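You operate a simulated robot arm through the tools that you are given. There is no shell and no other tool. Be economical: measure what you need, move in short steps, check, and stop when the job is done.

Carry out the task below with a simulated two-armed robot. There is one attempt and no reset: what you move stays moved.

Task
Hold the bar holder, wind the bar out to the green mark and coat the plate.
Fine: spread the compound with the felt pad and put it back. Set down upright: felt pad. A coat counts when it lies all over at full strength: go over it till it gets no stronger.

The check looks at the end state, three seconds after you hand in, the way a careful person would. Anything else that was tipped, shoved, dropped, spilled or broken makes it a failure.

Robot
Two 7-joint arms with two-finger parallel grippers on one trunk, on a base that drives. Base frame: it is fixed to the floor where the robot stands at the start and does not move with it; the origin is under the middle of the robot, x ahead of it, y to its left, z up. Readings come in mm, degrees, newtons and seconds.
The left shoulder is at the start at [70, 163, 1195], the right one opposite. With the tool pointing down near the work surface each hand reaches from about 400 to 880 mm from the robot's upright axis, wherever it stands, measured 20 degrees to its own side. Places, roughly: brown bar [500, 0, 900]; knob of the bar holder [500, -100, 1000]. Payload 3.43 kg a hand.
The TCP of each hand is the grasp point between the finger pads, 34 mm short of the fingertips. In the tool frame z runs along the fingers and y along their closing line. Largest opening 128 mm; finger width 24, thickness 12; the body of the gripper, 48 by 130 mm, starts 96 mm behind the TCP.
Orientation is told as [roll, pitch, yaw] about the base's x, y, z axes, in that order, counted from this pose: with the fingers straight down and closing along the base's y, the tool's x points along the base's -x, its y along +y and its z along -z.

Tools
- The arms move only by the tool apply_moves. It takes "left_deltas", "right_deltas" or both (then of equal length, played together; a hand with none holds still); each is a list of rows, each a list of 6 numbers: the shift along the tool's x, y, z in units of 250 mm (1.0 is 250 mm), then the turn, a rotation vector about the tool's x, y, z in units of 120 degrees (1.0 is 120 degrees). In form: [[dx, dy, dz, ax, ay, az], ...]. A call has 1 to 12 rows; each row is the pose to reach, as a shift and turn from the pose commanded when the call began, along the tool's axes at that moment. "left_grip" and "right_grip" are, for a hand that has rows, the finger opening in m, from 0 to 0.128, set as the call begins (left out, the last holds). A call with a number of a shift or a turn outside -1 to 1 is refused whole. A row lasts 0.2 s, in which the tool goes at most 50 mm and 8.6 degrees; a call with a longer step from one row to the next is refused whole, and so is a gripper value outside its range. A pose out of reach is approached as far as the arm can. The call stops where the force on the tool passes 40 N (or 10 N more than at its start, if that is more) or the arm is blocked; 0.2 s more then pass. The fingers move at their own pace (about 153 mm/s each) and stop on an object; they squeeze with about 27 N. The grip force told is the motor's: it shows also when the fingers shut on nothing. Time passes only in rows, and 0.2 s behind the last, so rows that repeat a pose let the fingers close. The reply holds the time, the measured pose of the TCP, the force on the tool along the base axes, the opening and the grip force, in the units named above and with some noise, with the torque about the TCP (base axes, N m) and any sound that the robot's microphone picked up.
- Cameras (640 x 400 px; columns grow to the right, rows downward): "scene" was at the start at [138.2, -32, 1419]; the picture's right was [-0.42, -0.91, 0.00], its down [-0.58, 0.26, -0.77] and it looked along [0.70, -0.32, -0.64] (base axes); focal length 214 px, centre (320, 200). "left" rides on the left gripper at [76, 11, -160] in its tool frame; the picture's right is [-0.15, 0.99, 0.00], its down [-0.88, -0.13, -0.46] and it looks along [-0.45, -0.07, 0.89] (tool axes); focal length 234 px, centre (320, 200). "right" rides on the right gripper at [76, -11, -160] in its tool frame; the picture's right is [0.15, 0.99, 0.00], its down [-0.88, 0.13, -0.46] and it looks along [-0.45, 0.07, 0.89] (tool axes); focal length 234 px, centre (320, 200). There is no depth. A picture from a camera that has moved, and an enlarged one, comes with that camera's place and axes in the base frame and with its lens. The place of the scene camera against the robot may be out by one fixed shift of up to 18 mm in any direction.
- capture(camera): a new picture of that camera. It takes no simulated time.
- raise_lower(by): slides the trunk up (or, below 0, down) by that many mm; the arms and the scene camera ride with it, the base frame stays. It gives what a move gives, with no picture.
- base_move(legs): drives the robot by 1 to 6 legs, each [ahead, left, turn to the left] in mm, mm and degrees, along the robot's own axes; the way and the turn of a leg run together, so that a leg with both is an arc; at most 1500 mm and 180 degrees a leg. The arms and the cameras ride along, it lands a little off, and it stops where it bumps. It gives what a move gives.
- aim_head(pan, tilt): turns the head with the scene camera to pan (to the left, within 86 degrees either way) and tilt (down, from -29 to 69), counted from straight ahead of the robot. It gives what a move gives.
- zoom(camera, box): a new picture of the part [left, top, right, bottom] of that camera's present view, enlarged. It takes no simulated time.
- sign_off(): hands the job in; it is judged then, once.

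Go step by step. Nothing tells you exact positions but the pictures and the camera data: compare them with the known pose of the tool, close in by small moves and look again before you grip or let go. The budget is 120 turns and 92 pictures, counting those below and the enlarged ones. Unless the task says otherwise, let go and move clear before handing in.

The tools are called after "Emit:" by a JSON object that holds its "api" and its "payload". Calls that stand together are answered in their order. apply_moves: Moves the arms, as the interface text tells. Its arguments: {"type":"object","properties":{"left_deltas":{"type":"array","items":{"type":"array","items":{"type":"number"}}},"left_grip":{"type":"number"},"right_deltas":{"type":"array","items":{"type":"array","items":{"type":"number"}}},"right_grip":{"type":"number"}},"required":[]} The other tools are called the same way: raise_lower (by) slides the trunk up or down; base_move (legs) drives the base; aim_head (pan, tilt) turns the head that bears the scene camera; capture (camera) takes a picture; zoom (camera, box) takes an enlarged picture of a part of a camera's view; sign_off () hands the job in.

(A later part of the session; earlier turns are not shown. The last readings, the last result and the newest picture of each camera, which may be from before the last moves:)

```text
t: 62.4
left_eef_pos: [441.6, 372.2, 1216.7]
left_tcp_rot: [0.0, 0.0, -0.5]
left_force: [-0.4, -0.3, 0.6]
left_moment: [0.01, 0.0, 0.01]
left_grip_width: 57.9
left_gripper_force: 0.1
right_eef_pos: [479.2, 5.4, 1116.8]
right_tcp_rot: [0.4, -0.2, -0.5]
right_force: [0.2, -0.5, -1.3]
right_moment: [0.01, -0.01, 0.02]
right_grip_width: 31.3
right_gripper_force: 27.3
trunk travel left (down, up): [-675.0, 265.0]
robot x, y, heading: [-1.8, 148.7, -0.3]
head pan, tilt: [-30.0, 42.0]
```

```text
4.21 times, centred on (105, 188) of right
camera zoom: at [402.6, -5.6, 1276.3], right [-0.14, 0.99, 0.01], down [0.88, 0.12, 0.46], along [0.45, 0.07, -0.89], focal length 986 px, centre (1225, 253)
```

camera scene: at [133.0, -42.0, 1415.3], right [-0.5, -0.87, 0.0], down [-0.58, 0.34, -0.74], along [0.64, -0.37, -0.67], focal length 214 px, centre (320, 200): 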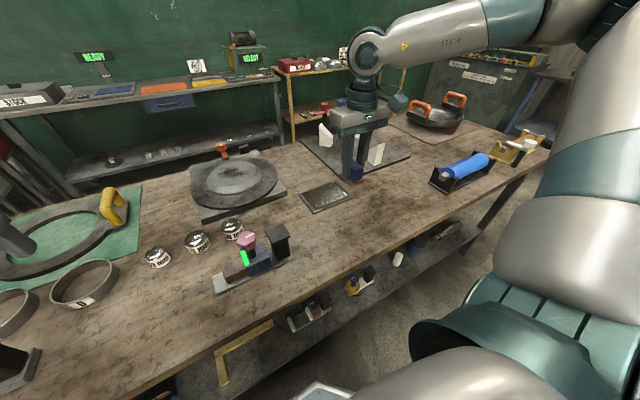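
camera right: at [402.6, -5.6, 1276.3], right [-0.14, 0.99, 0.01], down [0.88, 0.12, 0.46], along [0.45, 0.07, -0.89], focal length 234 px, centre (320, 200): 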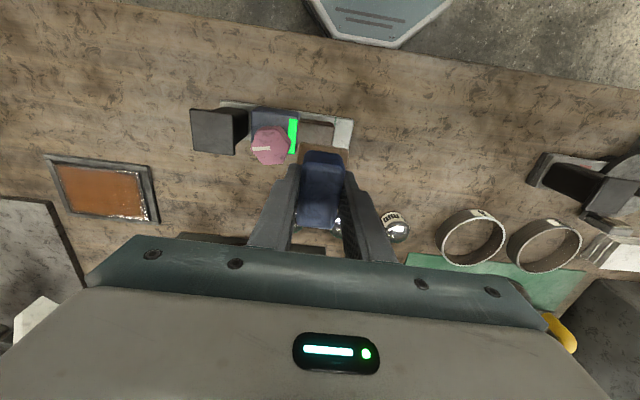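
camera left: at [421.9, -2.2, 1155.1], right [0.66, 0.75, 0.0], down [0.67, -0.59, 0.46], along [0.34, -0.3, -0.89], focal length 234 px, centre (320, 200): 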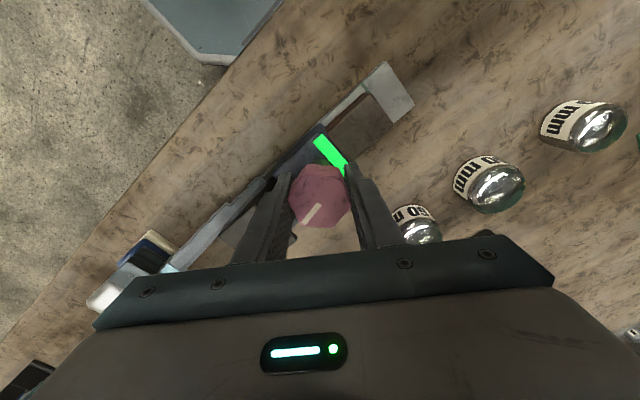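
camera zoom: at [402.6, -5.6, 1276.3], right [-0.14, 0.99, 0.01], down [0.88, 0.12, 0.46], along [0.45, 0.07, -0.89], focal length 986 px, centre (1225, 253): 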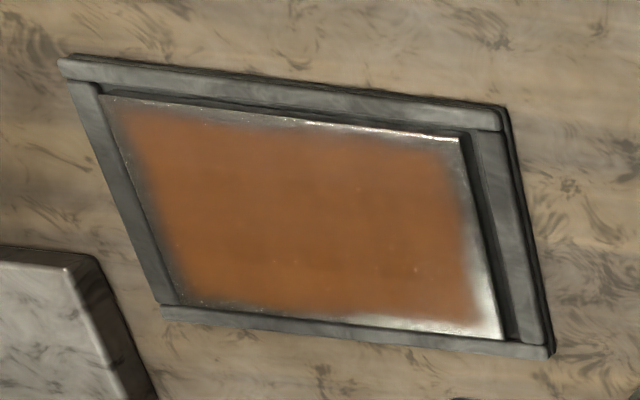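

Bare strips: about 8 mm at the near and +y edges, about 4 mm at the others. Now I reload the felt on the bar.

Emit:
{"api": "apply_moves", "payload": {"right_deltas": [[0, 0.014, 0.15, 0, 0, 0], [0, 0.014, 0.3, 0, 0, 0], [0, 0.014, 0.44, 0, 0, 0], [0, 0.014, 0.53, 0, 0, 0], [0, 0.014, 0.555, 0, 0, 0]]}}

Emit:
{"api": "apply_moves", "payload": {"right_deltas": [[0, 0, 0.008, 0, 0, 0]]}}

```text
t: 63.6
left_eef_pos: [441.1, 375.3, 1216.3]
left_tcp_rot: [0.1, 0.1, -0.4]
left_force: [-0.1, -0.2, -0.5]
left_moment: [-0.01, 0.02, -0.01]
left_grip_width: 57.8
left_gripper_force: 0.2
right_eef_pos: [478.1, 7.9, 978.3]
right_tcp_rot: [0.4, -0.2, -0.4]
right_force: [0.1, 1.3, -0.2]
right_moment: [-0.02, 0.01, -0.04]
right_grip_width: 31.0
right_gripper_force: 27.1
trunk travel left (down, up): [-675.0, 265.0]
robot x, y, heading: [-0.7, 149.6, -0.4]
head pan, tilt: [-30.0, 42.0]
```

```text
t: 64.0
left_eef_pos: [443.4, 375.0, 1216.2]
left_tcp_rot: [0.0, -0.1, -0.3]
left_force: [-0.2, -0.2, 0.3]
left_moment: [0.01, -0.03, 0.01]
left_grip_width: 58.2
left_gripper_force: 0.1
right_eef_pos: [478.6, 7.2, 977.2]
right_tcp_rot: [0.3, -0.3, -0.5]
right_force: [0.3, 0.8, -0.1]
right_moment: [0.0, 0.01, 0.0]
right_grip_width: 31.0
right_gripper_force: 26.5
right hand out of reach, approached as far as the arm can: row 1
trunk travel left (down, up): [-675.0, 265.0]
robot x, y, heading: [2.5, 148.5, -0.5]
head pan, tilt: [-30.0, 42.0]
```

Emit:
{"api": "apply_moves", "payload": {"right_deltas": [[0, 0, 0.008, 0, 0, 0], [0, 0, 0.016, 0, 0, 0]]}}

```text
t: 64.6
left_eef_pos: [440.9, 375.1, 1217.4]
left_tcp_rot: [0.1, 0.1, -0.4]
left_force: [-1.0, -0.2, -0.2]
left_moment: [0.01, 0.02, 0.03]
left_grip_width: 58.1
left_gripper_force: 0.1
right_eef_pos: [478.3, 6.3, 973.6]
right_tcp_rot: [0.5, -0.3, -0.7]
right_force: [0.2, -0.3, 4.8]
right_moment: [-0.11, 0.1, -0.02]
right_grip_width: 31.1
right_gripper_force: 26.8
trunk travel left (down, up): [-675.0, 265.0]
robot x, y, heading: [1.2, 150.1, -0.3]
head pan, tilt: [-30.0, 42.0]
```

Contact again. I'll rub several strokes to load the felt well.

Emit:
{"api": "apply_moves", "payload": {"right_deltas": [[0, 0, 0.006, 0, 0, 0], [0.05, 0, 0.006, 0, 0, 0], [0.05, 0.02, 0.006, 0, 0, 0], [0, 0.02, 0.006, 0, 0, 0], [-0.05, 0.02, 0.006, 0, 0, 0], [-0.05, 0, 0.006, 0, 0, 0], [0, 0, 0.006, 0, 0, 0], [0.05, 0, 0.006, 0, 0, 0], [0, 0.02, 0.006, 0, 0, 0], [-0.05, 0.02, 0.006, 0, 0, 0], [0, 0, 0.006, 0, 0, 0]]}}

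Emit:
{"api": "apply_moves", "payload": {"right_deltas": [[0, 0, -0.1, 0, 0, 0], [0, 0, -0.25, 0, 0, 0], [0, 0, -0.42, 0, 0, 0], [0, 0, -0.56, 0, 0, 0], [0, 0, -0.56, 0, 0, 0]]}}

Emit:
{"api": "zoom", "payload": {"camera": "scene", "box": [230, 160, 360, 260]}}

```text
t: 67.0
left_eef_pos: [440.0, 374.4, 1216.8]
left_tcp_rot: [0.0, -0.2, -0.4]
left_force: [-0.6, 0.4, -0.1]
left_moment: [-0.02, -0.01, -0.03]
left_grip_width: 58.0
left_gripper_force: 0.1
right_eef_pos: [480.4, 5.4, 974.7]
right_tcp_rot: [0.5, -0.3, -0.5]
right_force: [0.4, -1.2, 8.3]
right_moment: [-0.17, 0.02, 0.02]
right_grip_width: 31.1
right_gripper_force: 26.8
right hand out of reach, approached as far as the arm can: row 3, 4, 5, 6, 9, 10
trunk travel left (down, up): [-675.0, 265.0]
robot x, y, heading: [-0.2, 147.5, -0.6]
head pan, tilt: [-30.0, 42.0]
```

```text
t: 68.2
left_eef_pos: [442.2, 374.1, 1217.1]
left_tcp_rot: [0.0, -0.1, -0.3]
left_force: [0.0, -0.9, 0.2]
left_moment: [-0.02, -0.02, -0.02]
left_grip_width: 58.0
left_gripper_force: 0.0
right_eef_pos: [478.2, 9.5, 1112.9]
right_tcp_rot: [0.2, -0.1, -0.5]
right_force: [0.2, 0.1, -0.7]
right_moment: [0.04, 0.03, 0.01]
right_grip_width: 31.0
right_gripper_force: 27.1
trunk travel left (down, up): [-675.0, 265.0]
robot x, y, heading: [-2.8, 146.8, -0.7]
head pan, tilt: [-30.0, 42.0]
```

```text
4.00 times, centred on (295, 210) of scene
camera zoom: at [134.0, 109.1, 1415.2], right [-0.51, -0.86, 0.0], down [-0.58, 0.34, -0.74], along [0.64, -0.38, -0.67], focal length 858 px, centre (420, 160)
```

zoom: 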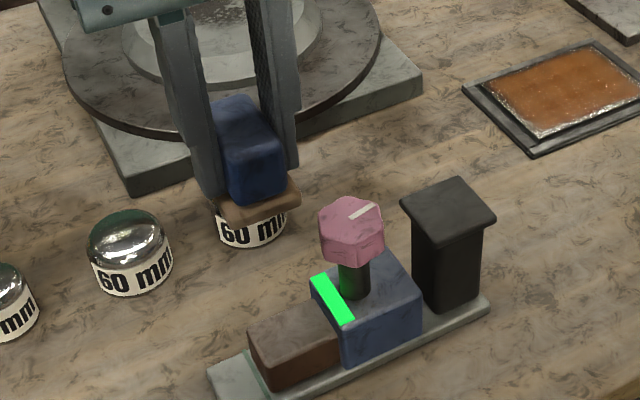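

The felt looks only lightly loaded and the arm was at its reach limit there. I'll back the robot 60 mm for a better posture and press again.

Emit:
{"api": "base_move", "payload": {"legs": [[-60, 20, 0.6]]}}

Emit:
{"api": "apply_moves", "payload": {"right_deltas": [[0, 0, 0, 0, 0, 0]]}}

```text
t: 69.2
left_eef_pos: [381.2, 396.7, 1216.6]
left_tcp_rot: [0.1, 0.1, 0.1]
left_force: [0.7, -0.3, 0.9]
left_moment: [0.03, -0.03, -0.01]
left_grip_width: 57.9
left_gripper_force: 0.0
right_eef_pos: [422.2, 31.4, 1112.2]
right_tcp_rot: [0.4, 0.0, 0.0]
right_force: [-0.4, 0.2, -0.2]
right_moment: [-0.01, 0.02, 0.01]
right_grip_width: 31.1
right_gripper_force: 27.2
trunk travel left (down, up): [-675.0, 265.0]
robot x, y, heading: [-59.8, 170.0, 0.0]
head pan, tilt: [-30.0, 42.0]
```

```text
t: 69.6
left_eef_pos: [383.2, 396.7, 1215.2]
left_tcp_rot: [0.1, 0.2, 0.1]
left_force: [-0.4, -0.3, -1.2]
left_moment: [-0.02, 0.05, 0.02]
left_grip_width: 58.4
left_gripper_force: 0.1
right_eef_pos: [422.3, 32.5, 1111.2]
right_tcp_rot: [0.4, 0.0, -0.1]
right_force: [0.8, 0.3, -1.6]
right_moment: [0.06, 0.04, 0.02]
right_grip_width: 31.2
right_gripper_force: 26.6
trunk travel left (down, up): [-675.0, 265.0]
robot x, y, heading: [-61.1, 165.3, -0.0]
head pan, tilt: [-30.0, 42.0]
```

Emit:
{"api": "apply_moves", "payload": {"right_deltas": [[-0.11, -0.046, 0, 0.0033, 0, 0], [-0.223, -0.092, 0.06, 0.0033, 0, 0], [-0.223, -0.092, 0.22, 0.0033, 0, 0], [-0.223, -0.092, 0.38, 0.0033, 0, 0], [-0.223, -0.092, 0.5, 0.0033, 0, 0], [-0.223, -0.092, 0.534, 0.0033, 0, 0]]}}

Emit:
{"api": "apply_moves", "payload": {"right_deltas": [[0, 0, 0.01, 0, 0, 0], [0, 0, 0.02, 0, 0, 0]]}}

Emit:
{"api": "apply_moves", "payload": {"right_deltas": [[0, 0, 0.008, 0, 0, 0]]}}

```text
t: 71.0
left_eef_pos: [380.2, 397.1, 1217.8]
left_tcp_rot: [0.0, 0.0, 0.1]
left_force: [-0.7, 0.2, 0.6]
left_moment: [0.04, 0.01, 0.03]
left_grip_width: 58.3
left_gripper_force: 0.0
right_eef_pos: [475.1, 10.3, 980.3]
right_tcp_rot: [-0.1, -0.2, 0.0]
right_force: [-0.6, -1.3, -1.1]
right_moment: [-0.01, 0.03, -0.03]
right_grip_width: 31.0
right_gripper_force: 27.0
trunk travel left (down, up): [-675.0, 265.0]
robot x, y, heading: [-61.0, 167.0, 0.1]
head pan, tilt: [-30.0, 42.0]
```

```text
t: 71.6
left_eef_pos: [379.5, 399.0, 1217.1]
left_tcp_rot: [0.0, 0.0, 0.0]
left_force: [-0.2, -0.6, -0.5]
left_moment: [0.01, 0.0, 0.05]
left_grip_width: 57.7
left_gripper_force: 0.1
right_eef_pos: [475.8, 9.3, 974.6]
right_tcp_rot: [-0.1, -0.2, 0.0]
right_force: [0.9, 0.3, -1.5]
right_moment: [0.02, 0.0, 0.0]
right_grip_width: 31.0
right_gripper_force: 27.3
trunk travel left (down, up): [-675.0, 265.0]
robot x, y, heading: [-58.8, 171.8, 0.1]
head pan, tilt: [-30.0, 42.0]
```

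```text
t: 72.0
left_eef_pos: [378.2, 398.6, 1216.1]
left_tcp_rot: [0.0, 0.1, 0.1]
left_force: [0.8, -0.5, 0.1]
left_moment: [-0.02, -0.01, -0.01]
left_grip_width: 58.3
left_gripper_force: 0.1
right_eef_pos: [477.8, 11.1, 974.5]
right_tcp_rot: [0.0, -0.3, -0.1]
right_force: [-0.4, -0.1, 3.3]
right_moment: [-0.03, 0.01, 0.0]
right_grip_width: 31.2
right_gripper_force: 27.0
trunk travel left (down, up): [-675.0, 265.0]
robot x, y, heading: [-61.1, 171.0, -0.3]
head pan, tilt: [-30.0, 42.0]
```

Touching. I'll press to roughly 18 N and rub.

Emit:
{"api": "apply_moves", "payload": {"right_deltas": [[0, 0, 0.008, 0, 0, 0], [0.03, 0, 0.008, 0, 0, 0], [0.055, 0, 0.008, 0, 0, 0], [0.02, 0, 0.008, 0, 0, 0], [-0.02, 0, 0.008, 0, 0, 0], [-0.055, 0, 0.008, 0, 0, 0], [-0.02, 0.016, 0.008, 0, 0, 0], [0.02, 0.016, 0.008, 0, 0, 0], [0.055, 0.016, 0.008, 0, 0, 0], [0.02, 0, 0.008, 0, 0, 0], [-0.03, 0, 0.008, 0, 0, 0], [0, 0, 0.008, 0, 0, 0]]}}

Emit:
{"api": "apply_moves", "payload": {"right_deltas": [[0.03, 0, 0.003, 0, 0, 0], [0.055, 0, 0.003, 0, 0, 0], [0.02, 0, 0.003, 0, 0, 0], [-0.02, 0, 0.003, 0, 0, 0], [-0.055, 0, 0.003, 0, 0, 0], [-0.02, 0.016, 0.003, 0, 0, 0], [0.02, 0.016, 0.003, 0, 0, 0], [0.055, 0.016, 0.003, 0, 0, 0], [0.02, 0, 0.003, 0, 0, 0], [-0.03, 0, 0.003, 0, 0, 0], [0, 0, 0.003, 0, 0, 0]]}}

Emit:
{"api": "zoom", "payload": {"camera": "scene", "box": [250, 160, 380, 260]}}

```text
t: 73.7
left_eef_pos: [379.2, 397.8, 1214.5]
left_tcp_rot: [-0.1, 0.0, 0.1]
left_force: [-0.2, -0.1, 0.1]
left_moment: [-0.01, -0.03, -0.01]
left_grip_width: 58.1
left_gripper_force: 0.0
right_eef_pos: [479.7, 10.4, 974.0]
right_tcp_rot: [0.1, -0.8, -0.2]
right_force: [-2.0, -2.6, 9.4]
right_moment: [-0.18, 0.26, 0.03]
right_grip_width: 31.1
right_gripper_force: 27.3
right hand out of reach, approached as far as the arm can: row 6, 7
trunk travel left (down, up): [-675.0, 265.0]
robot x, y, heading: [-57.1, 171.8, -0.2]
head pan, tilt: [-30.0, 42.0]
stopped in row 8 (right hand): the force on the tool passed its limit (the readings are from after the stop); the commanded pose is now the measured one
```

```text
t: 76.1
left_eef_pos: [380.6, 398.1, 1216.2]
left_tcp_rot: [0.1, 0.0, 0.2]
left_force: [0.6, -0.7, -0.2]
left_moment: [-0.04, 0.03, -0.01]
left_grip_width: 57.9
left_gripper_force: 0.0
right_eef_pos: [482.1, 10.2, 973.3]
right_tcp_rot: [0.1, -1.0, -0.2]
right_force: [8.9, -4.7, 31.6]
right_moment: [-0.33, 0.2, 0.1]
right_grip_width: 31.1
right_gripper_force: 27.4
right hand out of reach, approached as far as the arm can: row 5, 6
trunk travel left (down, up): [-675.0, 265.0]
robot x, y, heading: [-56.3, 167.4, -0.0]
head pan, tilt: [-30.0, 42.0]
```

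```text
4.00 times, centred on (315, 210) of scene
camera zoom: at [73.2, 130.2, 1415.6], right [-0.5, -0.87, 0.0], down [-0.58, 0.33, -0.74], along [0.64, -0.37, -0.67], focal length 858 px, centre (340, 160)
```

zoom: 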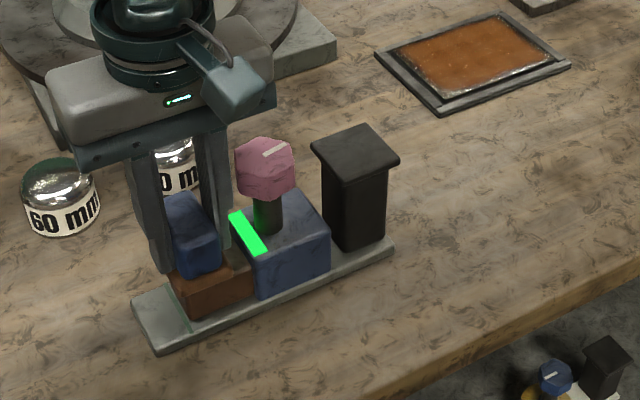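

The felt is well loaded now. I'll lift, level the tool, and drive back to the right for the plate.

Emit:
{"api": "apply_moves", "payload": {"right_deltas": [[0, 0, -0.1, 0, 0, 0], [0, 0, -0.25, 0, 0.0083, 0], [0, 0, -0.42, 0, 0.0083, 0], [0, 0, -0.57, 0, 0.0083, 0]]}}

Emit:
{"api": "base_move", "payload": {"legs": [[30, -190, 0]]}}

Emit:
{"api": "apply_moves", "payload": {"right_deltas": [[0, 0, 0, 0, 0, 0]]}}

Emit:
{"api": "zoom", "payload": {"camera": "scene", "box": [220, 130, 420, 280]}}

```text
t: 77.1
left_eef_pos: [379.6, 398.0, 1217.5]
left_tcp_rot: [0.1, 0.0, 0.2]
left_force: [0.2, -0.1, -0.1]
left_moment: [-0.02, 0.01, -0.04]
left_grip_width: 57.7
left_gripper_force: 0.2
right_eef_pos: [477.1, 11.1, 1115.7]
right_tcp_rot: [0.1, 0.2, 0.0]
right_force: [0.3, 0.5, -1.0]
right_moment: [0.02, 0.0, 0.02]
right_grip_width: 31.3
right_gripper_force: 26.9
trunk travel left (down, up): [-675.0, 265.0]
robot x, y, heading: [-58.7, 171.5, 0.0]
head pan, tilt: [-30.0, 42.0]
```

```text
t: 78.7
left_eef_pos: [409.2, 209.2, 1215.2]
left_tcp_rot: [-0.1, 0.0, 0.1]
left_force: [-0.2, 0.0, -0.1]
left_moment: [0.03, 0.05, -0.02]
left_grip_width: 57.9
left_gripper_force: 0.1
right_eef_pos: [507.5, -178.5, 1114.5]
right_tcp_rot: [0.1, 0.2, -0.1]
right_force: [0.5, 0.1, -0.5]
right_moment: [0.02, 0.02, -0.02]
right_grip_width: 31.2
right_gripper_force: 27.0
trunk travel left (down, up): [-675.0, 265.0]
robot x, y, heading: [-34.1, -23.1, -0.1]
head pan, tilt: [-30.0, 42.0]
```

```text
t: 79.0
left_eef_pos: [408.9, 209.0, 1216.7]
left_tcp_rot: [-0.1, 0.0, 0.0]
left_force: [0.6, -0.5, 0.2]
left_moment: [-0.04, 0.0, 0.01]
left_grip_width: 58.0
left_gripper_force: 0.0
right_eef_pos: [506.2, -177.3, 1114.2]
right_tcp_rot: [0.1, 0.2, -0.1]
right_force: [0.4, 0.1, -0.3]
right_moment: [-0.03, -0.01, -0.03]
right_grip_width: 31.4
right_gripper_force: 27.1
trunk travel left (down, up): [-675.0, 265.0]
robot x, y, heading: [-30.0, -22.4, -0.2]
head pan, tilt: [-30.0, 42.0]
```

```text
2.67 times, centred on (320, 205) of scene
camera zoom: at [103.1, -57.9, 1415.4], right [-0.5, -0.87, 0.0], down [-0.58, 0.33, -0.74], along [0.64, -0.37, -0.67], focal length 572 px, centre (320, 187)
```

zoom: 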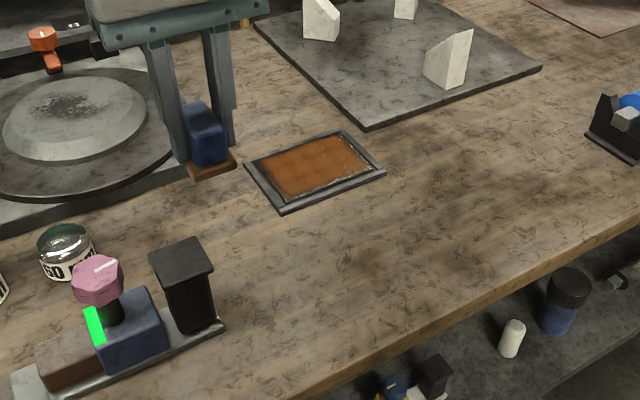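

Over to the plate centre, stopping about 17 mm above it.

Emit:
{"api": "apply_moves", "payload": {"right_deltas": [[-0.09, -0.126, 0, 0, 0, 0], [-0.18, -0.252, 0, 0, 0, 0], [-0.27, -0.38, 0.05, 0, 0, 0], [-0.36, -0.51, 0.15, 0, 0, 0], [-0.44, -0.63, 0.28, 0, 0, 0], [-0.516, -0.758, 0.4, 0, 0, 0], [-0.516, -0.758, 0.53, 0, 0, 0], [-0.516, -0.758, 0.636, 0, 0, 0], [-0.516, -0.758, 0.68, 0, 0, 0]]}}

Emit:
{"api": "apply_moves", "payload": {"right_deltas": [[0, 0, 0.012, 0, 0, 0], [0, 0, 0.024, 0, 0, 0]]}}

Emit:
{"api": "apply_moves", "payload": {"right_deltas": [[0, 0, 0.01, 0, 0, 0]]}}

```text
t: 81.0
left_eef_pos: [409.8, 207.9, 1216.7]
left_tcp_rot: [0.0, 0.0, 0.1]
left_force: [0.3, 0.5, -0.1]
left_moment: [0.04, -0.01, -0.01]
left_grip_width: 57.9
left_gripper_force: 0.1
right_eef_pos: [634.6, -369.0, 941.8]
right_tcp_rot: [0.2, 0.3, -0.1]
right_force: [-0.6, -0.3, -1.2]
right_moment: [-0.02, -0.01, 0.0]
right_grip_width: 31.2
right_gripper_force: 26.7
trunk travel left (down, up): [-675.0, 265.0]
robot x, y, heading: [-28.1, -20.6, 0.0]
head pan, tilt: [-30.0, 42.0]
```

```text
t: 81.7
left_eef_pos: [407.9, 207.9, 1217.0]
left_tcp_rot: [0.0, 0.0, 0.1]
left_force: [-0.6, 0.1, -0.7]
left_moment: [-0.02, 0.02, 0.01]
left_grip_width: 58.1
left_gripper_force: 0.0
right_eef_pos: [634.4, -369.3, 937.9]
right_tcp_rot: [0.1, 0.2, 0.0]
right_force: [0.8, -1.3, 5.3]
right_moment: [-0.1, -0.24, -0.03]
right_grip_width: 31.1
right_gripper_force: 26.4
trunk travel left (down, up): [-675.0, 265.0]
robot x, y, heading: [-30.4, -18.5, 0.4]
head pan, tilt: [-30.0, 42.0]
```

```text
t: 82.0
left_eef_pos: [407.6, 208.1, 1217.6]
left_tcp_rot: [-0.1, -0.1, 0.1]
left_force: [-0.1, -0.3, -0.2]
left_moment: [0.03, 0.0, -0.03]
left_grip_width: 57.8
left_gripper_force: 0.0
right_eef_pos: [634.3, -368.8, 937.0]
right_tcp_rot: [0.2, 0.0, -0.2]
right_force: [-0.2, -5.5, 21.2]
right_moment: [-0.26, -0.61, -0.09]
right_grip_width: 31.3
right_gripper_force: 26.8
trunk travel left (down, up): [-675.0, 265.0]
robot x, y, heading: [-29.3, -21.0, 0.0]
head pan, tilt: [-30.0, 42.0]
```

Good contact at 21 N. I'll go round the perimeter, flush with the plate edges.

Emit:
{"api": "apply_moves", "payload": {"right_deltas": [[0.05, 0.117, -0.002, 0, 0, 0], [0.102, 0.234, -0.002, 0, 0, 0], [0.102, 0.08, -0.002, 0, 0, 0], [0.102, -0.07, -0.002, 0, 0, 0], [0.102, -0.222, -0.002, 0, 0, 0], [0, -0.222, -0.002, 0, 0, 0], [-0.106, -0.222, -0.002, 0, 0, 0], [-0.106, -0.07, -0.002, 0, 0, 0], [-0.106, 0.08, -0.002, 0, 0, 0], [-0.106, 0.234, -0.002, 0, 0, 0], [0, 0.234, -0.002, 0, 0, 0], [0.102, 0.234, -0.002, 0, 0, 0]]}}

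Emit:
{"api": "zoom", "payload": {"camera": "scene", "box": [290, 150, 380, 220]}}

```text
t: 84.7
left_eef_pos: [408.1, 209.2, 1215.7]
left_tcp_rot: [-0.1, -0.1, 0.1]
left_force: [-0.1, 0.2, -0.2]
left_moment: [-0.02, -0.04, 0.0]
left_grip_width: 58.0
left_gripper_force: 0.0
right_eef_pos: [608.8, -308.9, 937.7]
right_tcp_rot: [0.2, 0.1, -0.1]
right_force: [3.0, 1.6, 16.2]
right_moment: [-0.11, -0.65, 0.09]
right_grip_width: 31.1
right_gripper_force: 26.6
right hand out of reach, approached as far as the arm can: row 10
trunk travel left (down, up): [-675.0, 265.0]
robot x, y, heading: [-31.9, -20.6, 0.1]
head pan, tilt: [-30.0, 42.0]
```

```text
5.71 times, centred on (335, 185) of scene
camera zoom: at [101.4, -58.9, 1415.5], right [-0.5, -0.87, 0.0], down [-0.58, 0.33, -0.74], along [0.64, -0.37, -0.67], focal length 1226 px, centre (234, 286)
```

zoom: 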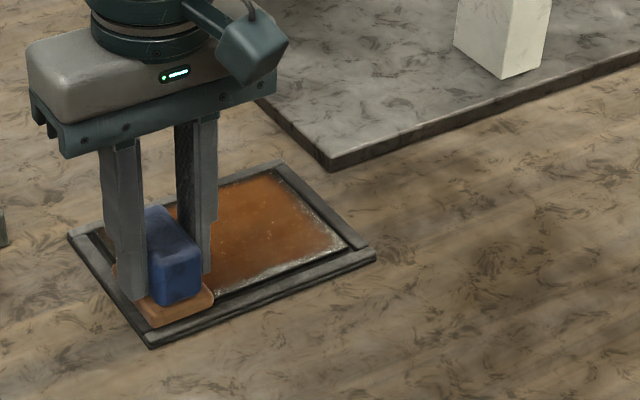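

The near edge still shows a thin pale strip. I'll sweep the near edge again slowly, 4 mm further out, both ways.

Emit:
{"api": "apply_moves", "payload": {"right_deltas": [[0.016, 0, 0, 0, 0, 0], [0.016, -0.09, 0, 0, 0, 0], [0.016, -0.18, 0, 0, 0, 0], [0.016, -0.27, 0, 0, 0, 0], [0.016, -0.36, 0, 0, 0, 0], [0.016, -0.46, 0, 0, 0, 0], [0.016, -0.46, 0, 0, 0, 0], [0.016, -0.36, 0, 0, 0, 0], [0.016, -0.27, 0, 0, 0, 0], [0.016, -0.18, 0, 0, 0, 0], [0.016, -0.09, 0, 0, 0, 0], [0.016, 0, 0, 0, 0, 0]]}}

Emit:
{"api": "apply_moves", "payload": {"right_deltas": [[0.0, -0.1, 0, 0, 0, 0], [0, -0.1, -0.1, 0, 0, 0], [0.1, 0, -0.25, 0, 0, 0], [0.25, 0.1, -0.36, 0, 0, 0], [0.4, 0.2, -0.45, 0, 0, 0], [0.5, 0.3, -0.55, 0, 0, 0]]}}

Emit:
{"api": "zoom", "payload": {"camera": "scene", "box": [290, 155, 370, 215]}}

Emit:
{"api": "capture", "payload": {"camera": "right"}}

```text
t: 87.2
left_eef_pos: [408.3, 209.2, 1217.9]
left_tcp_rot: [-0.1, -0.1, 0.2]
left_force: [-0.2, -0.1, -0.4]
left_moment: [0.01, -0.02, 0.02]
left_grip_width: 58.0
left_gripper_force: 0.1
right_eef_pos: [602.8, -310.8, 937.4]
right_tcp_rot: [0.1, 0.1, -0.2]
right_force: [0.3, -5.7, 21.5]
right_moment: [-0.42, -0.22, -0.07]
right_grip_width: 31.3
right_gripper_force: 27.3
trunk travel left (down, up): [-675.0, 265.0]
robot x, y, heading: [-30.5, -21.6, -0.0]
head pan, tilt: [-30.0, 42.0]
```

```text
refused: row 3 steps farther than a row can; nothing moved
```

```text
6.67 times, centred on (330, 185) of scene
camera zoom: at [100.8, -59.3, 1415.7], right [-0.5, -0.87, 0.0], down [-0.58, 0.33, -0.74], along [0.64, -0.37, -0.67], focal length 1430 px, centre (253, 300)
```

zoom: 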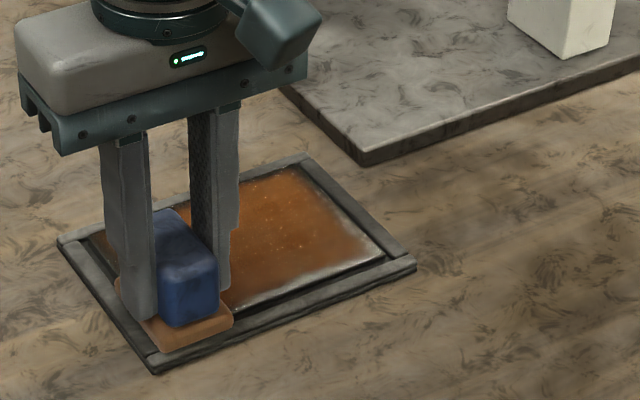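

```text
25 pictures are left
camera right: at [527.1, -321.3, 1097.2], right [-0.14, 0.99, 0.0], down [0.88, 0.13, 0.45], along [0.45, 0.07, -0.89], focal length 234 px, centre (320, 200)
```

right: 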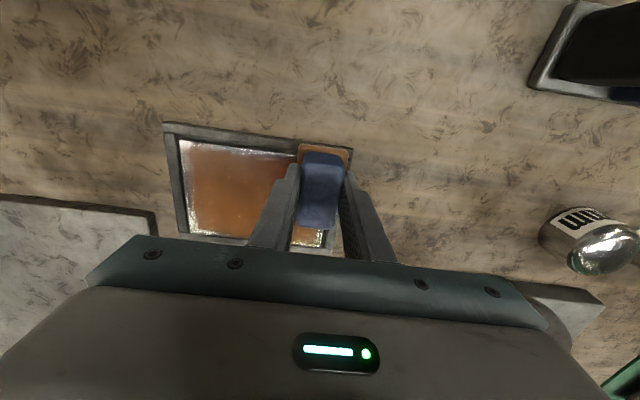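

I'll lift clear and view the plate closely to see what's still bare.

Emit:
{"api": "apply_moves", "payload": {"right_deltas": [[0, -0.05, -0.1, 0, 0, 0], [0.05, -0.05, -0.26, 0, 0, 0], [0.18, 0, -0.36, 0, 0, 0], [0.32, 0.1, -0.4, 0, 0, 0], [0.44, 0.2, -0.5, 0, 0, 0], [0.5, 0.34, -0.6, 0, 0, 0], [0.5, 0.46, -0.7, 0, 0, 0]]}}

Emit:
{"api": "zoom", "payload": {"camera": "scene", "box": [294, 160, 360, 210]}}

Emit:
{"api": "capture", "payload": {"camera": "right"}}

```text
t: 88.8
left_eef_pos: [410.0, 208.0, 1216.7]
left_tcp_rot: [0.1, 0.1, 0.1]
left_force: [0.7, -0.2, 0.1]
left_moment: [-0.01, 0.0, 0.03]
left_grip_width: 58.0
left_gripper_force: 0.0
right_eef_pos: [481.9, -194.4, 1111.0]
right_tcp_rot: [0.1, 0.4, -0.1]
right_force: [0.7, 0.9, -0.7]
right_moment: [0.01, 0.01, 0.02]
right_grip_width: 31.1
right_gripper_force: 26.6
trunk travel left (down, up): [-675.0, 265.0]
robot x, y, heading: [-30.4, -21.9, -0.0]
head pan, tilt: [-30.0, 42.0]
```

```text
8.00 times, centred on (327, 185) of scene
camera zoom: at [104.4, -59.4, 1415.2], right [-0.5, -0.87, 0.0], down [-0.58, 0.33, -0.74], along [0.64, -0.37, -0.67], focal length 1716 px, centre (264, 320)
```

zoom: 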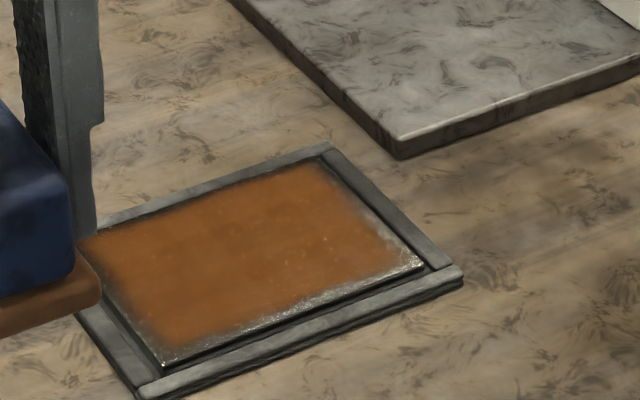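

```text
23 pictures are left
camera right: at [406.9, -205.7, 1270.6], right [-0.14, 0.99, 0.0], down [0.88, 0.13, 0.45], along [0.45, 0.07, -0.89], focal length 234 px, centre (320, 200)
```

right: 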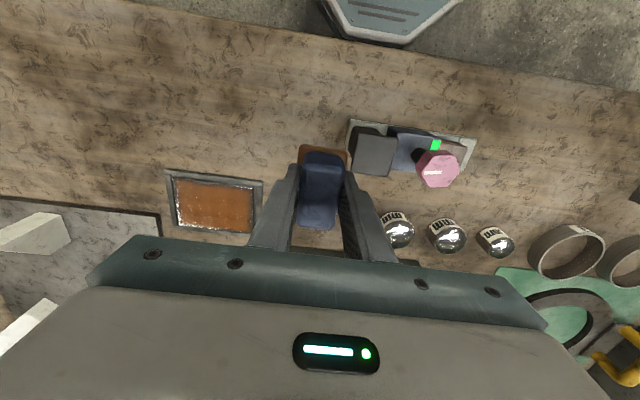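

Emit:
{"api": "zoom", "payload": {"camera": "right", "box": [160, 160, 270, 240]}}

```text
5.00 times, centred on (215, 200) of right
camera zoom: at [406.9, -205.7, 1270.6], right [-0.14, 0.99, 0.0], down [0.88, 0.13, 0.45], along [0.45, 0.07, -0.89], focal length 1171 px, centre (845, 200)
```

zoom: 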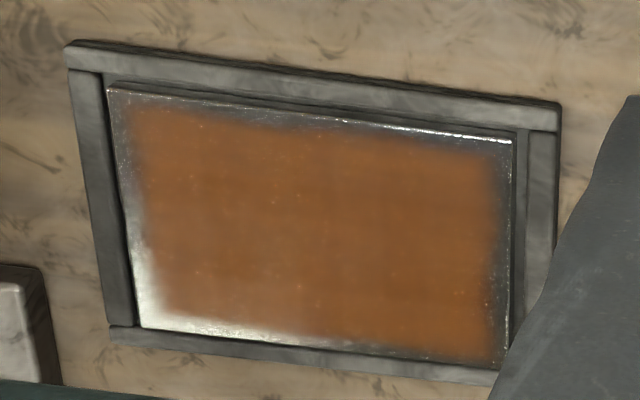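

The border all round is still thin while the interior is full. The felt is probably spent again, so I'll reload with firm strokes and then treat only the borders.

Emit:
{"api": "base_move", "payload": {"legs": [[0, 205, 0]]}}

Emit:
{"api": "apply_moves", "payload": {"right_deltas": [[0, 0, 0, 0, 0, 0]]}}

```text
t: 90.5
left_eef_pos: [407.5, 420.6, 1216.5]
left_tcp_rot: [0.0, 0.2, 0.4]
left_force: [-0.1, -0.3, 0.5]
left_moment: [0.01, 0.01, -0.01]
left_grip_width: 57.8
left_gripper_force: 0.0
right_eef_pos: [481.5, 17.8, 1111.5]
right_tcp_rot: [0.3, 0.2, 0.1]
right_force: [-0.7, 0.7, -0.1]
right_moment: [0.0, 0.01, 0.03]
right_grip_width: 31.2
right_gripper_force: 27.2
trunk travel left (down, up): [-675.0, 265.0]
robot x, y, heading: [-28.5, 193.0, 0.4]
head pan, tilt: [-30.0, 42.0]
```

```text
t: 90.9
left_eef_pos: [407.3, 419.4, 1217.3]
left_tcp_rot: [0.0, 0.2, 0.4]
left_force: [0.9, 0.0, -0.2]
left_moment: [0.0, 0.0, 0.02]
left_grip_width: 58.0
left_gripper_force: 0.0
right_eef_pos: [481.6, 16.2, 1111.3]
right_tcp_rot: [0.2, 0.2, 0.2]
right_force: [-0.1, -0.8, -0.6]
right_moment: [0.02, -0.02, -0.01]
right_grip_width: 31.0
right_gripper_force: 27.3
trunk travel left (down, up): [-675.0, 265.0]
robot x, y, heading: [-24.5, 186.8, 0.5]
head pan, tilt: [-30.0, 42.0]
```

Emit:
{"api": "apply_moves", "payload": {"right_deltas": [[0.012, -0.026, 0.15, 0, 0, 0], [0.012, -0.026, 0.3, 0, 0, 0], [0.012, -0.026, 0.44, 0, 0, 0], [0.012, -0.026, 0.53, 0, 0, 0], [0.012, -0.026, 0.55, 0, 0, 0]]}}

Emit:
{"api": "apply_moves", "payload": {"right_deltas": [[0, 0, 0.008, 0, 0, 0]]}}

```text
t: 92.1
left_eef_pos: [407.3, 421.1, 1216.9]
left_tcp_rot: [-0.1, 0.0, 0.4]
left_force: [-0.6, -0.4, -0.8]
left_moment: [0.03, 0.02, 0.02]
left_grip_width: 58.1
left_gripper_force: 0.1
right_eef_pos: [478.8, 11.6, 975.4]
right_tcp_rot: [0.0, 0.3, 0.2]
right_force: [0.9, 0.5, -1.2]
right_moment: [0.0, 0.02, 0.02]
right_grip_width: 31.2
right_gripper_force: 27.0
trunk travel left (down, up): [-675.0, 265.0]
robot x, y, heading: [-36.7, 188.9, 0.1]
head pan, tilt: [-30.0, 42.0]
```

```text
t: 92.5
left_eef_pos: [407.6, 421.6, 1216.4]
left_tcp_rot: [0.0, -0.1, 0.4]
left_force: [0.5, 0.8, 0.5]
left_moment: [0.01, 0.0, 0.02]
left_grip_width: 57.9
left_gripper_force: 0.1
right_eef_pos: [479.5, 11.6, 974.1]
right_tcp_rot: [0.1, 0.1, 0.2]
right_force: [0.5, 0.2, 11.1]
right_moment: [-0.14, -0.07, 0.03]
right_grip_width: 31.4
right_gripper_force: 27.3
trunk travel left (down, up): [-675.0, 265.0]
robot x, y, heading: [-32.2, 186.1, 0.4]
head pan, tilt: [-30.0, 42.0]
```

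Contact. Rubbing with broad strokes so the whole felt face, including its ends, gets loaded.

Emit:
{"api": "apply_moves", "payload": {"right_deltas": [[0, 0, 0.004, 0, 0, 0], [0.04, -0.016, 0.004, 0, 0, 0], [0.08, -0.016, 0.004, 0, 0, 0], [0.04, 0.03, 0.004, 0, 0, 0], [0, 0.04, 0.004, 0, 0, 0], [-0.04, 0.04, 0.004, 0, 0, 0], [-0.08, 0.02, 0.004, 0, 0, 0], [-0.08, -0.016, 0.004, 0, 0, 0], [-0.04, -0.016, 0.004, 0, 0, 0], [0, -0.016, 0.004, 0, 0, 0], [0.05, 0, 0.004, 0, 0, 0], [0.08, 0.03, 0.004, 0, 0, 0]]}}

Emit:
{"api": "apply_moves", "payload": {"right_deltas": [[-0.04, -0.01, 0, 0, 0, 0], [-0.08, -0.03, 0, 0, 0, 0], [-0.12, -0.03, 0, 0, 0, 0], [-0.16, 0, 0, 0, 0, 0], [-0.12, 0.01, 0, 0, 0, 0], [-0.08, 0.01, 0, 0, 0, 0], [-0.04, -0.03, 0, 0, 0, 0], [-0.08, -0.03, 0, 0, 0, 0]]}}

Emit:
{"api": "zoom", "payload": {"camera": "scene", "box": [240, 160, 370, 260]}}

```text
t: 93.4
left_eef_pos: [405.6, 420.8, 1217.5]
left_tcp_rot: [0.0, 0.0, 0.4]
left_force: [0.5, 0.2, 0.0]
left_moment: [0.01, -0.01, -0.01]
left_grip_width: 58.2
left_gripper_force: 0.1
right_eef_pos: [459.1, 8.6, 974.3]
right_tcp_rot: [0.0, 0.1, 0.2]
right_force: [-6.4, -0.4, 19.0]
right_moment: [0.06, 0.04, 0.01]
right_grip_width: 31.0
right_gripper_force: 27.1
trunk travel left (down, up): [-675.0, 265.0]
robot x, y, heading: [-31.8, 191.2, 0.4]
head pan, tilt: [-30.0, 42.0]
stopped in row 4 (right hand): the force on the tool passed its limit (the readings are from after the stop); the commanded pose is now the measured one
```

```text
t: 95.2
left_eef_pos: [404.7, 423.1, 1217.0]
left_tcp_rot: [-0.1, -0.1, 0.5]
left_force: [0.1, 0.5, -0.7]
left_moment: [0.02, 0.02, 0.01]
left_grip_width: 57.9
left_gripper_force: 0.0
right_eef_pos: [477.5, 2.0, 973.4]
right_tcp_rot: [-0.1, 0.3, 0.1]
right_force: [-8.6, 2.5, 25.6]
right_moment: [0.28, 0.19, 0.06]
right_grip_width: 31.0
right_gripper_force: 26.5
trunk travel left (down, up): [-675.0, 265.0]
robot x, y, heading: [-30.5, 190.4, 0.0]
head pan, tilt: [-30.0, 42.0]
```

```text
4.00 times, centred on (305, 210) of scene
camera zoom: at [99.2, 152.5, 1415.7], right [-0.49, -0.87, 0.0], down [-0.58, 0.33, -0.74], along [0.65, -0.37, -0.67], focal length 858 px, centre (380, 160)
```

zoom: 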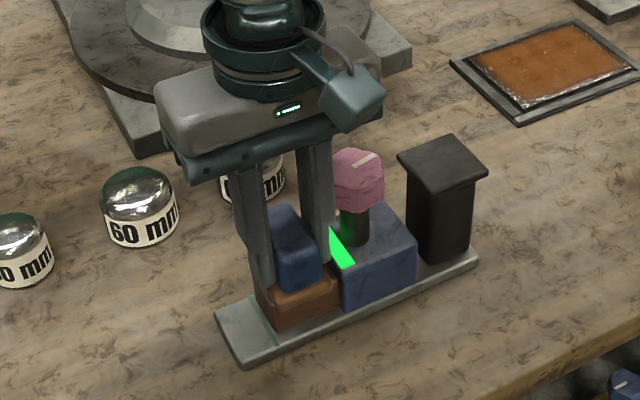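

Felt loaded again; lifting, then driving back to the plate.

Emit:
{"api": "apply_moves", "payload": {"right_deltas": [[0, 0.02, -0.1, 0, 0, 0], [0, 0.02, -0.25, 0, 0, 0], [0, 0.02, -0.42, 0, 0, 0], [0, 0.02, -0.57, 0, 0, 0]]}}

Emit:
{"api": "base_move", "payload": {"legs": [[20, -210, -0.2]]}}

Emit:
{"api": "apply_moves", "payload": {"right_deltas": [[0, 0, 0, 0, 0, 0]]}}

```text
t: 96.2
left_eef_pos: [405.3, 422.7, 1217.1]
left_tcp_rot: [0.1, -0.1, 0.4]
left_force: [-0.3, 0.3, -0.8]
left_moment: [-0.01, -0.05, -0.02]
left_grip_width: 58.0
left_gripper_force: 0.0
right_eef_pos: [480.5, 5.5, 1116.1]
right_tcp_rot: [-0.3, 0.3, 0.1]
right_force: [0.9, -0.3, -0.4]
right_moment: [-0.03, -0.01, 0.01]
right_grip_width: 31.2
right_gripper_force: 27.1
trunk travel left (down, up): [-675.0, 265.0]
robot x, y, heading: [-30.4, 190.3, 0.4]
head pan, tilt: [-30.0, 42.0]
```

```text
t: 97.9
left_eef_pos: [430.0, 207.1, 1217.7]
left_tcp_rot: [-0.1, 0.0, 0.2]
left_force: [0.0, -0.2, 1.4]
left_moment: [0.02, -0.01, 0.01]
left_grip_width: 58.0
left_gripper_force: 0.0
right_eef_pos: [502.2, -209.4, 1115.6]
right_tcp_rot: [-0.2, 0.2, -0.1]
right_force: [0.3, -0.1, -0.6]
right_moment: [0.04, -0.02, 0.02]
right_grip_width: 31.0
right_gripper_force: 27.5
trunk travel left (down, up): [-675.0, 265.0]
robot x, y, heading: [-10.8, -24.3, 0.2]
head pan, tilt: [-30.0, 42.0]
```

```text
t: 98.3
left_eef_pos: [429.9, 208.7, 1216.1]
left_tcp_rot: [-0.1, 0.2, 0.2]
left_force: [-0.1, 0.4, -0.9]
left_moment: [-0.01, 0.01, 0.0]
left_grip_width: 58.0
left_gripper_force: 0.0
right_eef_pos: [501.6, -207.3, 1116.3]
right_tcp_rot: [-0.2, 0.4, -0.1]
right_force: [0.0, 0.0, 0.5]
right_moment: [-0.03, -0.02, -0.01]
right_grip_width: 31.1
right_gripper_force: 26.9
trunk travel left (down, up): [-675.0, 265.0]
robot x, y, heading: [-9.0, -27.0, 0.2]
head pan, tilt: [-30.0, 42.0]
```

Emit:
{"api": "apply_moves", "payload": {"right_deltas": [[-0.1, -0.12, 0, -0.0017, -0.0025, 0], [-0.2, -0.24, 0, -0.0017, -0.0025, 0], [-0.3, -0.36, 0.06, -0.0017, -0.0025, 0], [-0.39, -0.48, 0.16, -0.0017, -0.0025, 0], [-0.47, -0.57, 0.3, -0.0017, -0.0025, 0], [-0.534, -0.643, 0.44, -0.0017, -0.0025, 0], [-0.534, -0.643, 0.58, -0.0017, -0.0025, 0], [-0.534, -0.643, 0.69, -0.0017, -0.0025, 0]]}}

Emit:
{"api": "apply_moves", "payload": {"right_deltas": [[0, 0, 0.012, 0, 0, 0], [0, 0, 0.026, 0, 0, 0]]}}

Emit:
{"api": "apply_moves", "payload": {"right_deltas": [[0, 0, 0.008, 0, 0, 0]]}}

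```text
t: 100.1
left_eef_pos: [430.5, 205.9, 1216.6]
left_tcp_rot: [0.0, 0.1, 0.2]
left_force: [0.4, 0.8, 0.1]
left_moment: [-0.04, 0.02, 0.01]
left_grip_width: 57.8
left_gripper_force: 0.0
right_eef_pos: [636.0, -371.8, 943.6]
right_tcp_rot: [0.1, 0.0, -0.1]
right_force: [-0.1, 0.8, -0.3]
right_moment: [0.0, 0.04, 0.01]
right_grip_width: 31.3
right_gripper_force: 27.4
trunk travel left (down, up): [-675.0, 265.0]
robot x, y, heading: [-9.2, -21.0, 0.1]
head pan, tilt: [-30.0, 42.0]
```

```text
t: 100.7
left_eef_pos: [429.4, 206.6, 1216.7]
left_tcp_rot: [0.0, 0.0, 0.3]
left_force: [-0.9, 0.5, 0.0]
left_moment: [0.0, -0.03, -0.01]
left_grip_width: 58.0
left_gripper_force: 0.1
right_eef_pos: [633.8, -371.1, 938.0]
right_tcp_rot: [0.1, -0.3, -0.1]
right_force: [1.9, -0.8, 5.6]
right_moment: [0.04, 0.03, 0.03]
right_grip_width: 31.1
right_gripper_force: 27.2
trunk travel left (down, up): [-675.0, 265.0]
robot x, y, heading: [-6.7, -22.1, 0.2]
head pan, tilt: [-30.0, 42.0]
```

```text
t: 101.1
left_eef_pos: [429.3, 207.3, 1217.5]
left_tcp_rot: [0.0, 0.0, 0.3]
left_force: [0.2, -0.5, -0.7]
left_moment: [0.03, 0.01, -0.01]
left_grip_width: 58.0
left_gripper_force: 0.2
right_eef_pos: [633.6, -371.2, 937.8]
right_tcp_rot: [0.1, -0.4, -0.1]
right_force: [3.9, -4.2, 21.2]
right_moment: [-0.1, 0.38, 0.1]
right_grip_width: 31.2
right_gripper_force: 27.1
trunk travel left (down, up): [-675.0, 265.0]
robot x, y, heading: [-13.7, -23.8, 0.2]
head pan, tilt: [-30.0, 42.0]
```

Contact restored. Now slow zigzag passes along the near and −y borders, then the far and +y borders.

Emit:
{"api": "apply_moves", "payload": {"right_deltas": [[0.05, 0.117, 0, 0, 0, 0], [0.09, 0.234, 0, 0, 0, 0], [0.116, 0.16, 0, 0, 0, 0], [0.09, 0.08, 0, 0, 0, 0], [0.116, 0, 0, 0, 0, 0], [0.09, -0.08, 0, 0, 0, 0], [0.116, -0.15, 0, 0, 0, 0], [0.1, -0.22, 0, 0, 0, 0], [0.03, -0.24, 0, 0, 0, 0], [-0.04, -0.22, 0, 0, 0, 0], [-0.106, -0.24, 0, 0, 0, 0], [-0.11, -0.14, 0, 0, 0, 0]]}}

Emit:
{"api": "apply_moves", "payload": {"right_deltas": [[-0.014, 0.08, 0, 0, 0, 0], [0.004, 0.16, 0, 0, 0, 0], [-0.014, 0.24, 0, 0, 0, 0], [0, 0.32, 0, 0, 0, 0], [0, 0.374, 0, 0, 0, 0], [0.06, 0.39, 0, 0, 0, 0], [0.12, 0.37, 0, 0, 0, 0], [0.18, 0.39, 0, 0, 0, 0], [0.22, 0.374, 0, 0, 0, 0], [0.22, 0.28, 0, 0, 0, 0], [0.22, 0.18, 0, 0, 0, 0], [0.22, 0.08, 0, 0, 0, 0]]}}

Emit:
{"api": "zoom", "payload": {"camera": "scene", "box": [290, 155, 370, 215]}}

```text
t: 103.7
left_eef_pos: [427.0, 206.8, 1216.6]
left_tcp_rot: [-0.1, -0.1, 0.0]
left_force: [-0.4, 0.1, 0.4]
left_moment: [0.0, 0.02, -0.01]
left_grip_width: 58.1
left_gripper_force: 0.0
right_eef_pos: [660.4, -404.3, 937.3]
right_tcp_rot: [0.0, -0.4, -0.1]
right_force: [0.2, -7.8, 22.7]
right_moment: [-0.24, 0.38, 0.16]
right_grip_width: 31.1
right_gripper_force: 27.1
trunk travel left (down, up): [-675.0, 265.0]
robot x, y, heading: [-6.8, -23.2, 0.0]
head pan, tilt: [-30.0, 42.0]
```

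```text
t: 106.3
left_eef_pos: [427.4, 208.8, 1216.2]
left_tcp_rot: [0.0, -0.1, 0.3]
left_force: [0.3, -0.2, 0.5]
left_moment: [0.02, -0.03, 0.0]
left_grip_width: 58.1
left_gripper_force: 0.0
right_eef_pos: [605.4, -383.5, 937.1]
right_tcp_rot: [-0.1, 0.0, -0.1]
right_force: [-1.9, 8.0, 20.5]
right_moment: [0.24, -0.12, 0.0]
right_grip_width: 31.3
right_gripper_force: 26.4
trunk travel left (down, up): [-675.0, 265.0]
robot x, y, heading: [-7.5, -24.8, 0.1]
head pan, tilt: [-30.0, 42.0]
```

```text
6.67 times, centred on (330, 185) of scene
camera zoom: at [121.0, -60.0, 1415.6], right [-0.5, -0.87, 0.0], down [-0.58, 0.33, -0.74], along [0.65, -0.37, -0.67], focal length 1430 px, centre (253, 300)
```

zoom: 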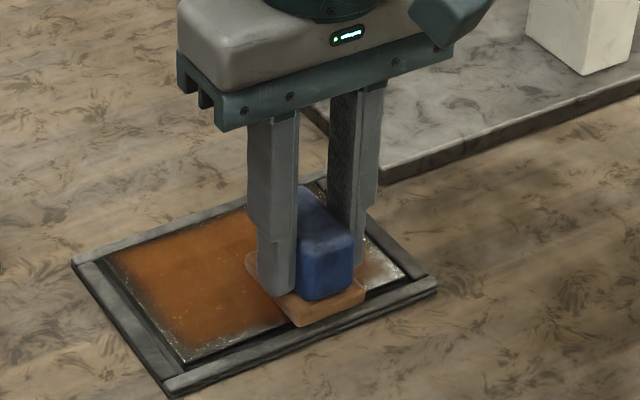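

The −y side and its near corner still look pale. I'll go over that side again, slightly further out.

Emit:
{"api": "apply_moves", "payload": {"right_deltas": [[-0.014, -0.1, 0, 0, 0, 0], [-0.014, -0.195, 0, 0, 0, 0], [-0.014, -0.195, 0, 0, 0, 0], [-0.06, -0.2, 0, 0, 0, 0], [-0.11, -0.195, 0, 0, 0, 0], [-0.16, -0.2, 0, 0, 0, 0], [-0.21, -0.195, 0, 0, 0, 0], [-0.16, -0.2, 0, 0, 0, 0], [-0.11, -0.195, 0, 0, 0, 0], [-0.06, -0.2, 0, 0, 0, 0], [-0.014, -0.195, 0, 0, 0, 0], [-0.014, -0.1, 0, 0, 0, 0]]}}

Emit:
{"api": "apply_moves", "payload": {"right_deltas": [[0, 0.03, -0.14, 0, 0, 0], [0.05, 0.08, -0.3, 0, 0, 0], [0.16, 0.18, -0.4, 0, 0, 0], [0.26, 0.31, -0.47, 0, 0, 0], [0.34, 0.45, -0.54, 0, 0, 0], [0.4, 0.6, -0.6, 0, 0, 0], [0.44, 0.75, -0.65, 0, 0, 0], [0.46, 0.86, -0.7, 0, 0, 0]]}}

Emit:
{"api": "zoom", "payload": {"camera": "right", "box": [150, 150, 280, 245]}}

Emit:
{"api": "zoom", "payload": {"camera": "scene", "box": [294, 160, 360, 210]}}

```text
t: 108.8
left_eef_pos: [428.1, 206.9, 1216.4]
left_tcp_rot: [0.0, 0.0, 0.2]
left_force: [0.6, -0.2, 0.7]
left_moment: [0.0, 0.02, -0.01]
left_grip_width: 58.0
left_gripper_force: 0.0
right_eef_pos: [609.7, -428.0, 937.3]
right_tcp_rot: [-0.2, -0.3, -0.2]
right_force: [-5.7, 2.4, 16.3]
right_moment: [0.21, 0.39, 0.07]
right_grip_width: 31.4
right_gripper_force: 27.3
trunk travel left (down, up): [-675.0, 265.0]
robot x, y, heading: [-11.1, -22.3, -0.1]
head pan, tilt: [-30.0, 42.0]
stopped in row 12 (right hand): the force on the tool passed its limit (the readings are from after the stop); the commanded pose is now the measured one
```

```text
t: 110.6
left_eef_pos: [431.3, 205.7, 1215.9]
left_tcp_rot: [0.1, 0.2, 0.2]
left_force: [0.6, 0.3, -0.2]
left_moment: [0.05, 0.0, 0.01]
left_grip_width: 58.1
left_gripper_force: 0.0
right_eef_pos: [498.9, -209.6, 1110.7]
right_tcp_rot: [-0.1, -0.2, -0.3]
right_force: [0.3, 0.5, -0.7]
right_moment: [-0.02, 0.0, 0.02]
right_grip_width: 30.8
right_gripper_force: 27.0
trunk travel left (down, up): [-675.0, 265.0]
robot x, y, heading: [-9.9, -25.9, 0.3]
head pan, tilt: [-30.0, 42.0]
```

```text
4.21 times, centred on (215, 198) of right
camera zoom: at [422.7, -220.3, 1269.4], right [-0.14, 0.99, 0.0], down [0.88, 0.13, 0.46], along [0.45, 0.06, -0.89], focal length 986 px, centre (762, 210)
```

zoom: 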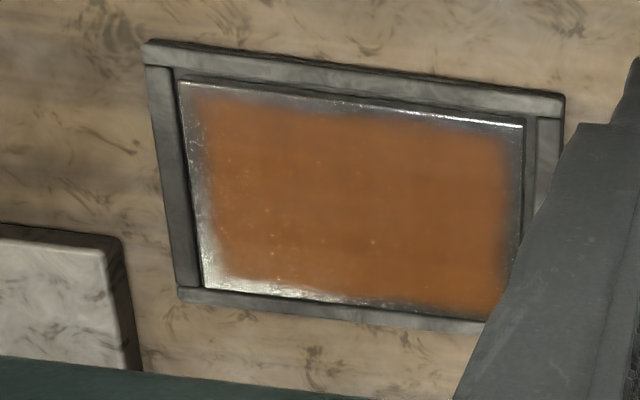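

```text
8.00 times, centred on (327, 185) of scene
camera zoom: at [124.6, -62.0, 1415.2], right [-0.5, -0.87, 0.0], down [-0.58, 0.33, -0.74], along [0.64, -0.37, -0.67], focal length 1716 px, centre (264, 320)
```

zoom: 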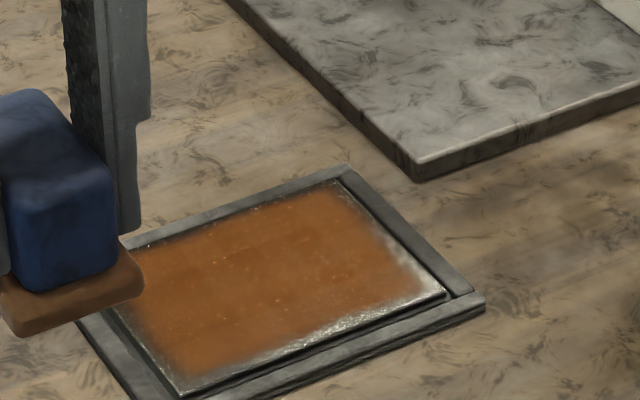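

The border looks nearly unchanged while the felt is still well charged. As a test I'll scrub just the near edge with the felt only about 3 mm past the plate edge, in case it was riding on the frame.

Emit:
{"api": "apply_moves", "payload": {"right_deltas": [[-0.09, -0.12, 0, 0, 0, 0], [-0.18, -0.24, 0, 0, 0, 0], [-0.27, -0.36, 0.06, 0, 0, 0], [-0.36, -0.48, 0.16, 0, 0, 0], [-0.43, -0.57, 0.3, 0, 0, 0], [-0.468, -0.646, 0.42, 0, 0, 0], [-0.468, -0.646, 0.56, 0, 0, 0], [-0.468, -0.646, 0.67, 0, 0, 0]]}}

Emit:
{"api": "apply_moves", "payload": {"right_deltas": [[0, 0, 0.012, 0, 0, 0], [0, 0, 0.026, 0, 0, 0], [0, 0, 0.034, 0, 0, 0]]}}

Emit:
{"api": "zoom", "payload": {"camera": "right", "box": [220, 90, 440, 240]}}

```text
t: 112.4
left_eef_pos: [430.8, 206.8, 1215.8]
left_tcp_rot: [0.1, 0.2, 0.2]
left_force: [-0.5, -1.2, 0.8]
left_moment: [0.01, 0.01, 0.0]
left_grip_width: 58.1
left_gripper_force: 0.1
right_eef_pos: [612.2, -375.0, 941.3]
right_tcp_rot: [0.0, 0.0, -0.2]
right_force: [-0.1, 0.2, -1.6]
right_moment: [0.03, 0.0, -0.02]
right_grip_width: 30.9
right_gripper_force: 27.0
trunk travel left (down, up): [-675.0, 265.0]
robot x, y, heading: [-9.4, -23.4, 0.0]
head pan, tilt: [-30.0, 42.0]
```

```text
t: 113.2
left_eef_pos: [428.2, 207.8, 1217.3]
left_tcp_rot: [-0.2, -0.1, 0.1]
left_force: [-0.1, 0.2, -0.6]
left_moment: [0.04, 0.01, 0.02]
left_grip_width: 58.2
left_gripper_force: 0.0
right_eef_pos: [612.6, -374.7, 937.8]
right_tcp_rot: [-0.2, -0.6, -0.3]
right_force: [4.0, -6.0, 29.9]
right_moment: [-0.07, 0.52, 0.12]
right_grip_width: 31.1
right_gripper_force: 27.0
trunk travel left (down, up): [-675.0, 265.0]
robot x, y, heading: [-9.1, -25.0, -0.1]
head pan, tilt: [-30.0, 42.0]
```

```text
2.67 times, centred on (330, 165) of right
camera zoom: at [534.5, -384.1, 1096.3], right [-0.14, 0.99, 0.0], down [0.88, 0.13, 0.46], along [0.46, 0.06, -0.89], focal length 624 px, centre (293, 293)
```

zoom: 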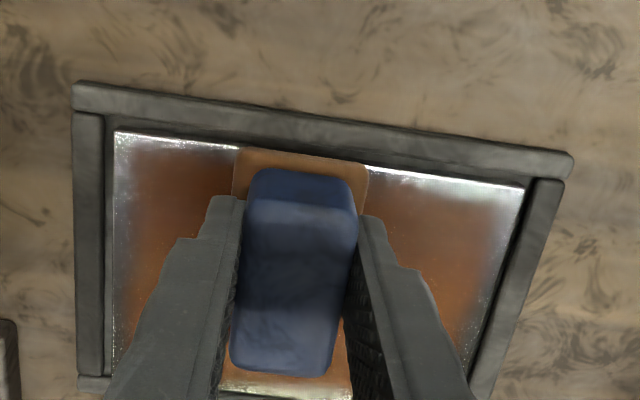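

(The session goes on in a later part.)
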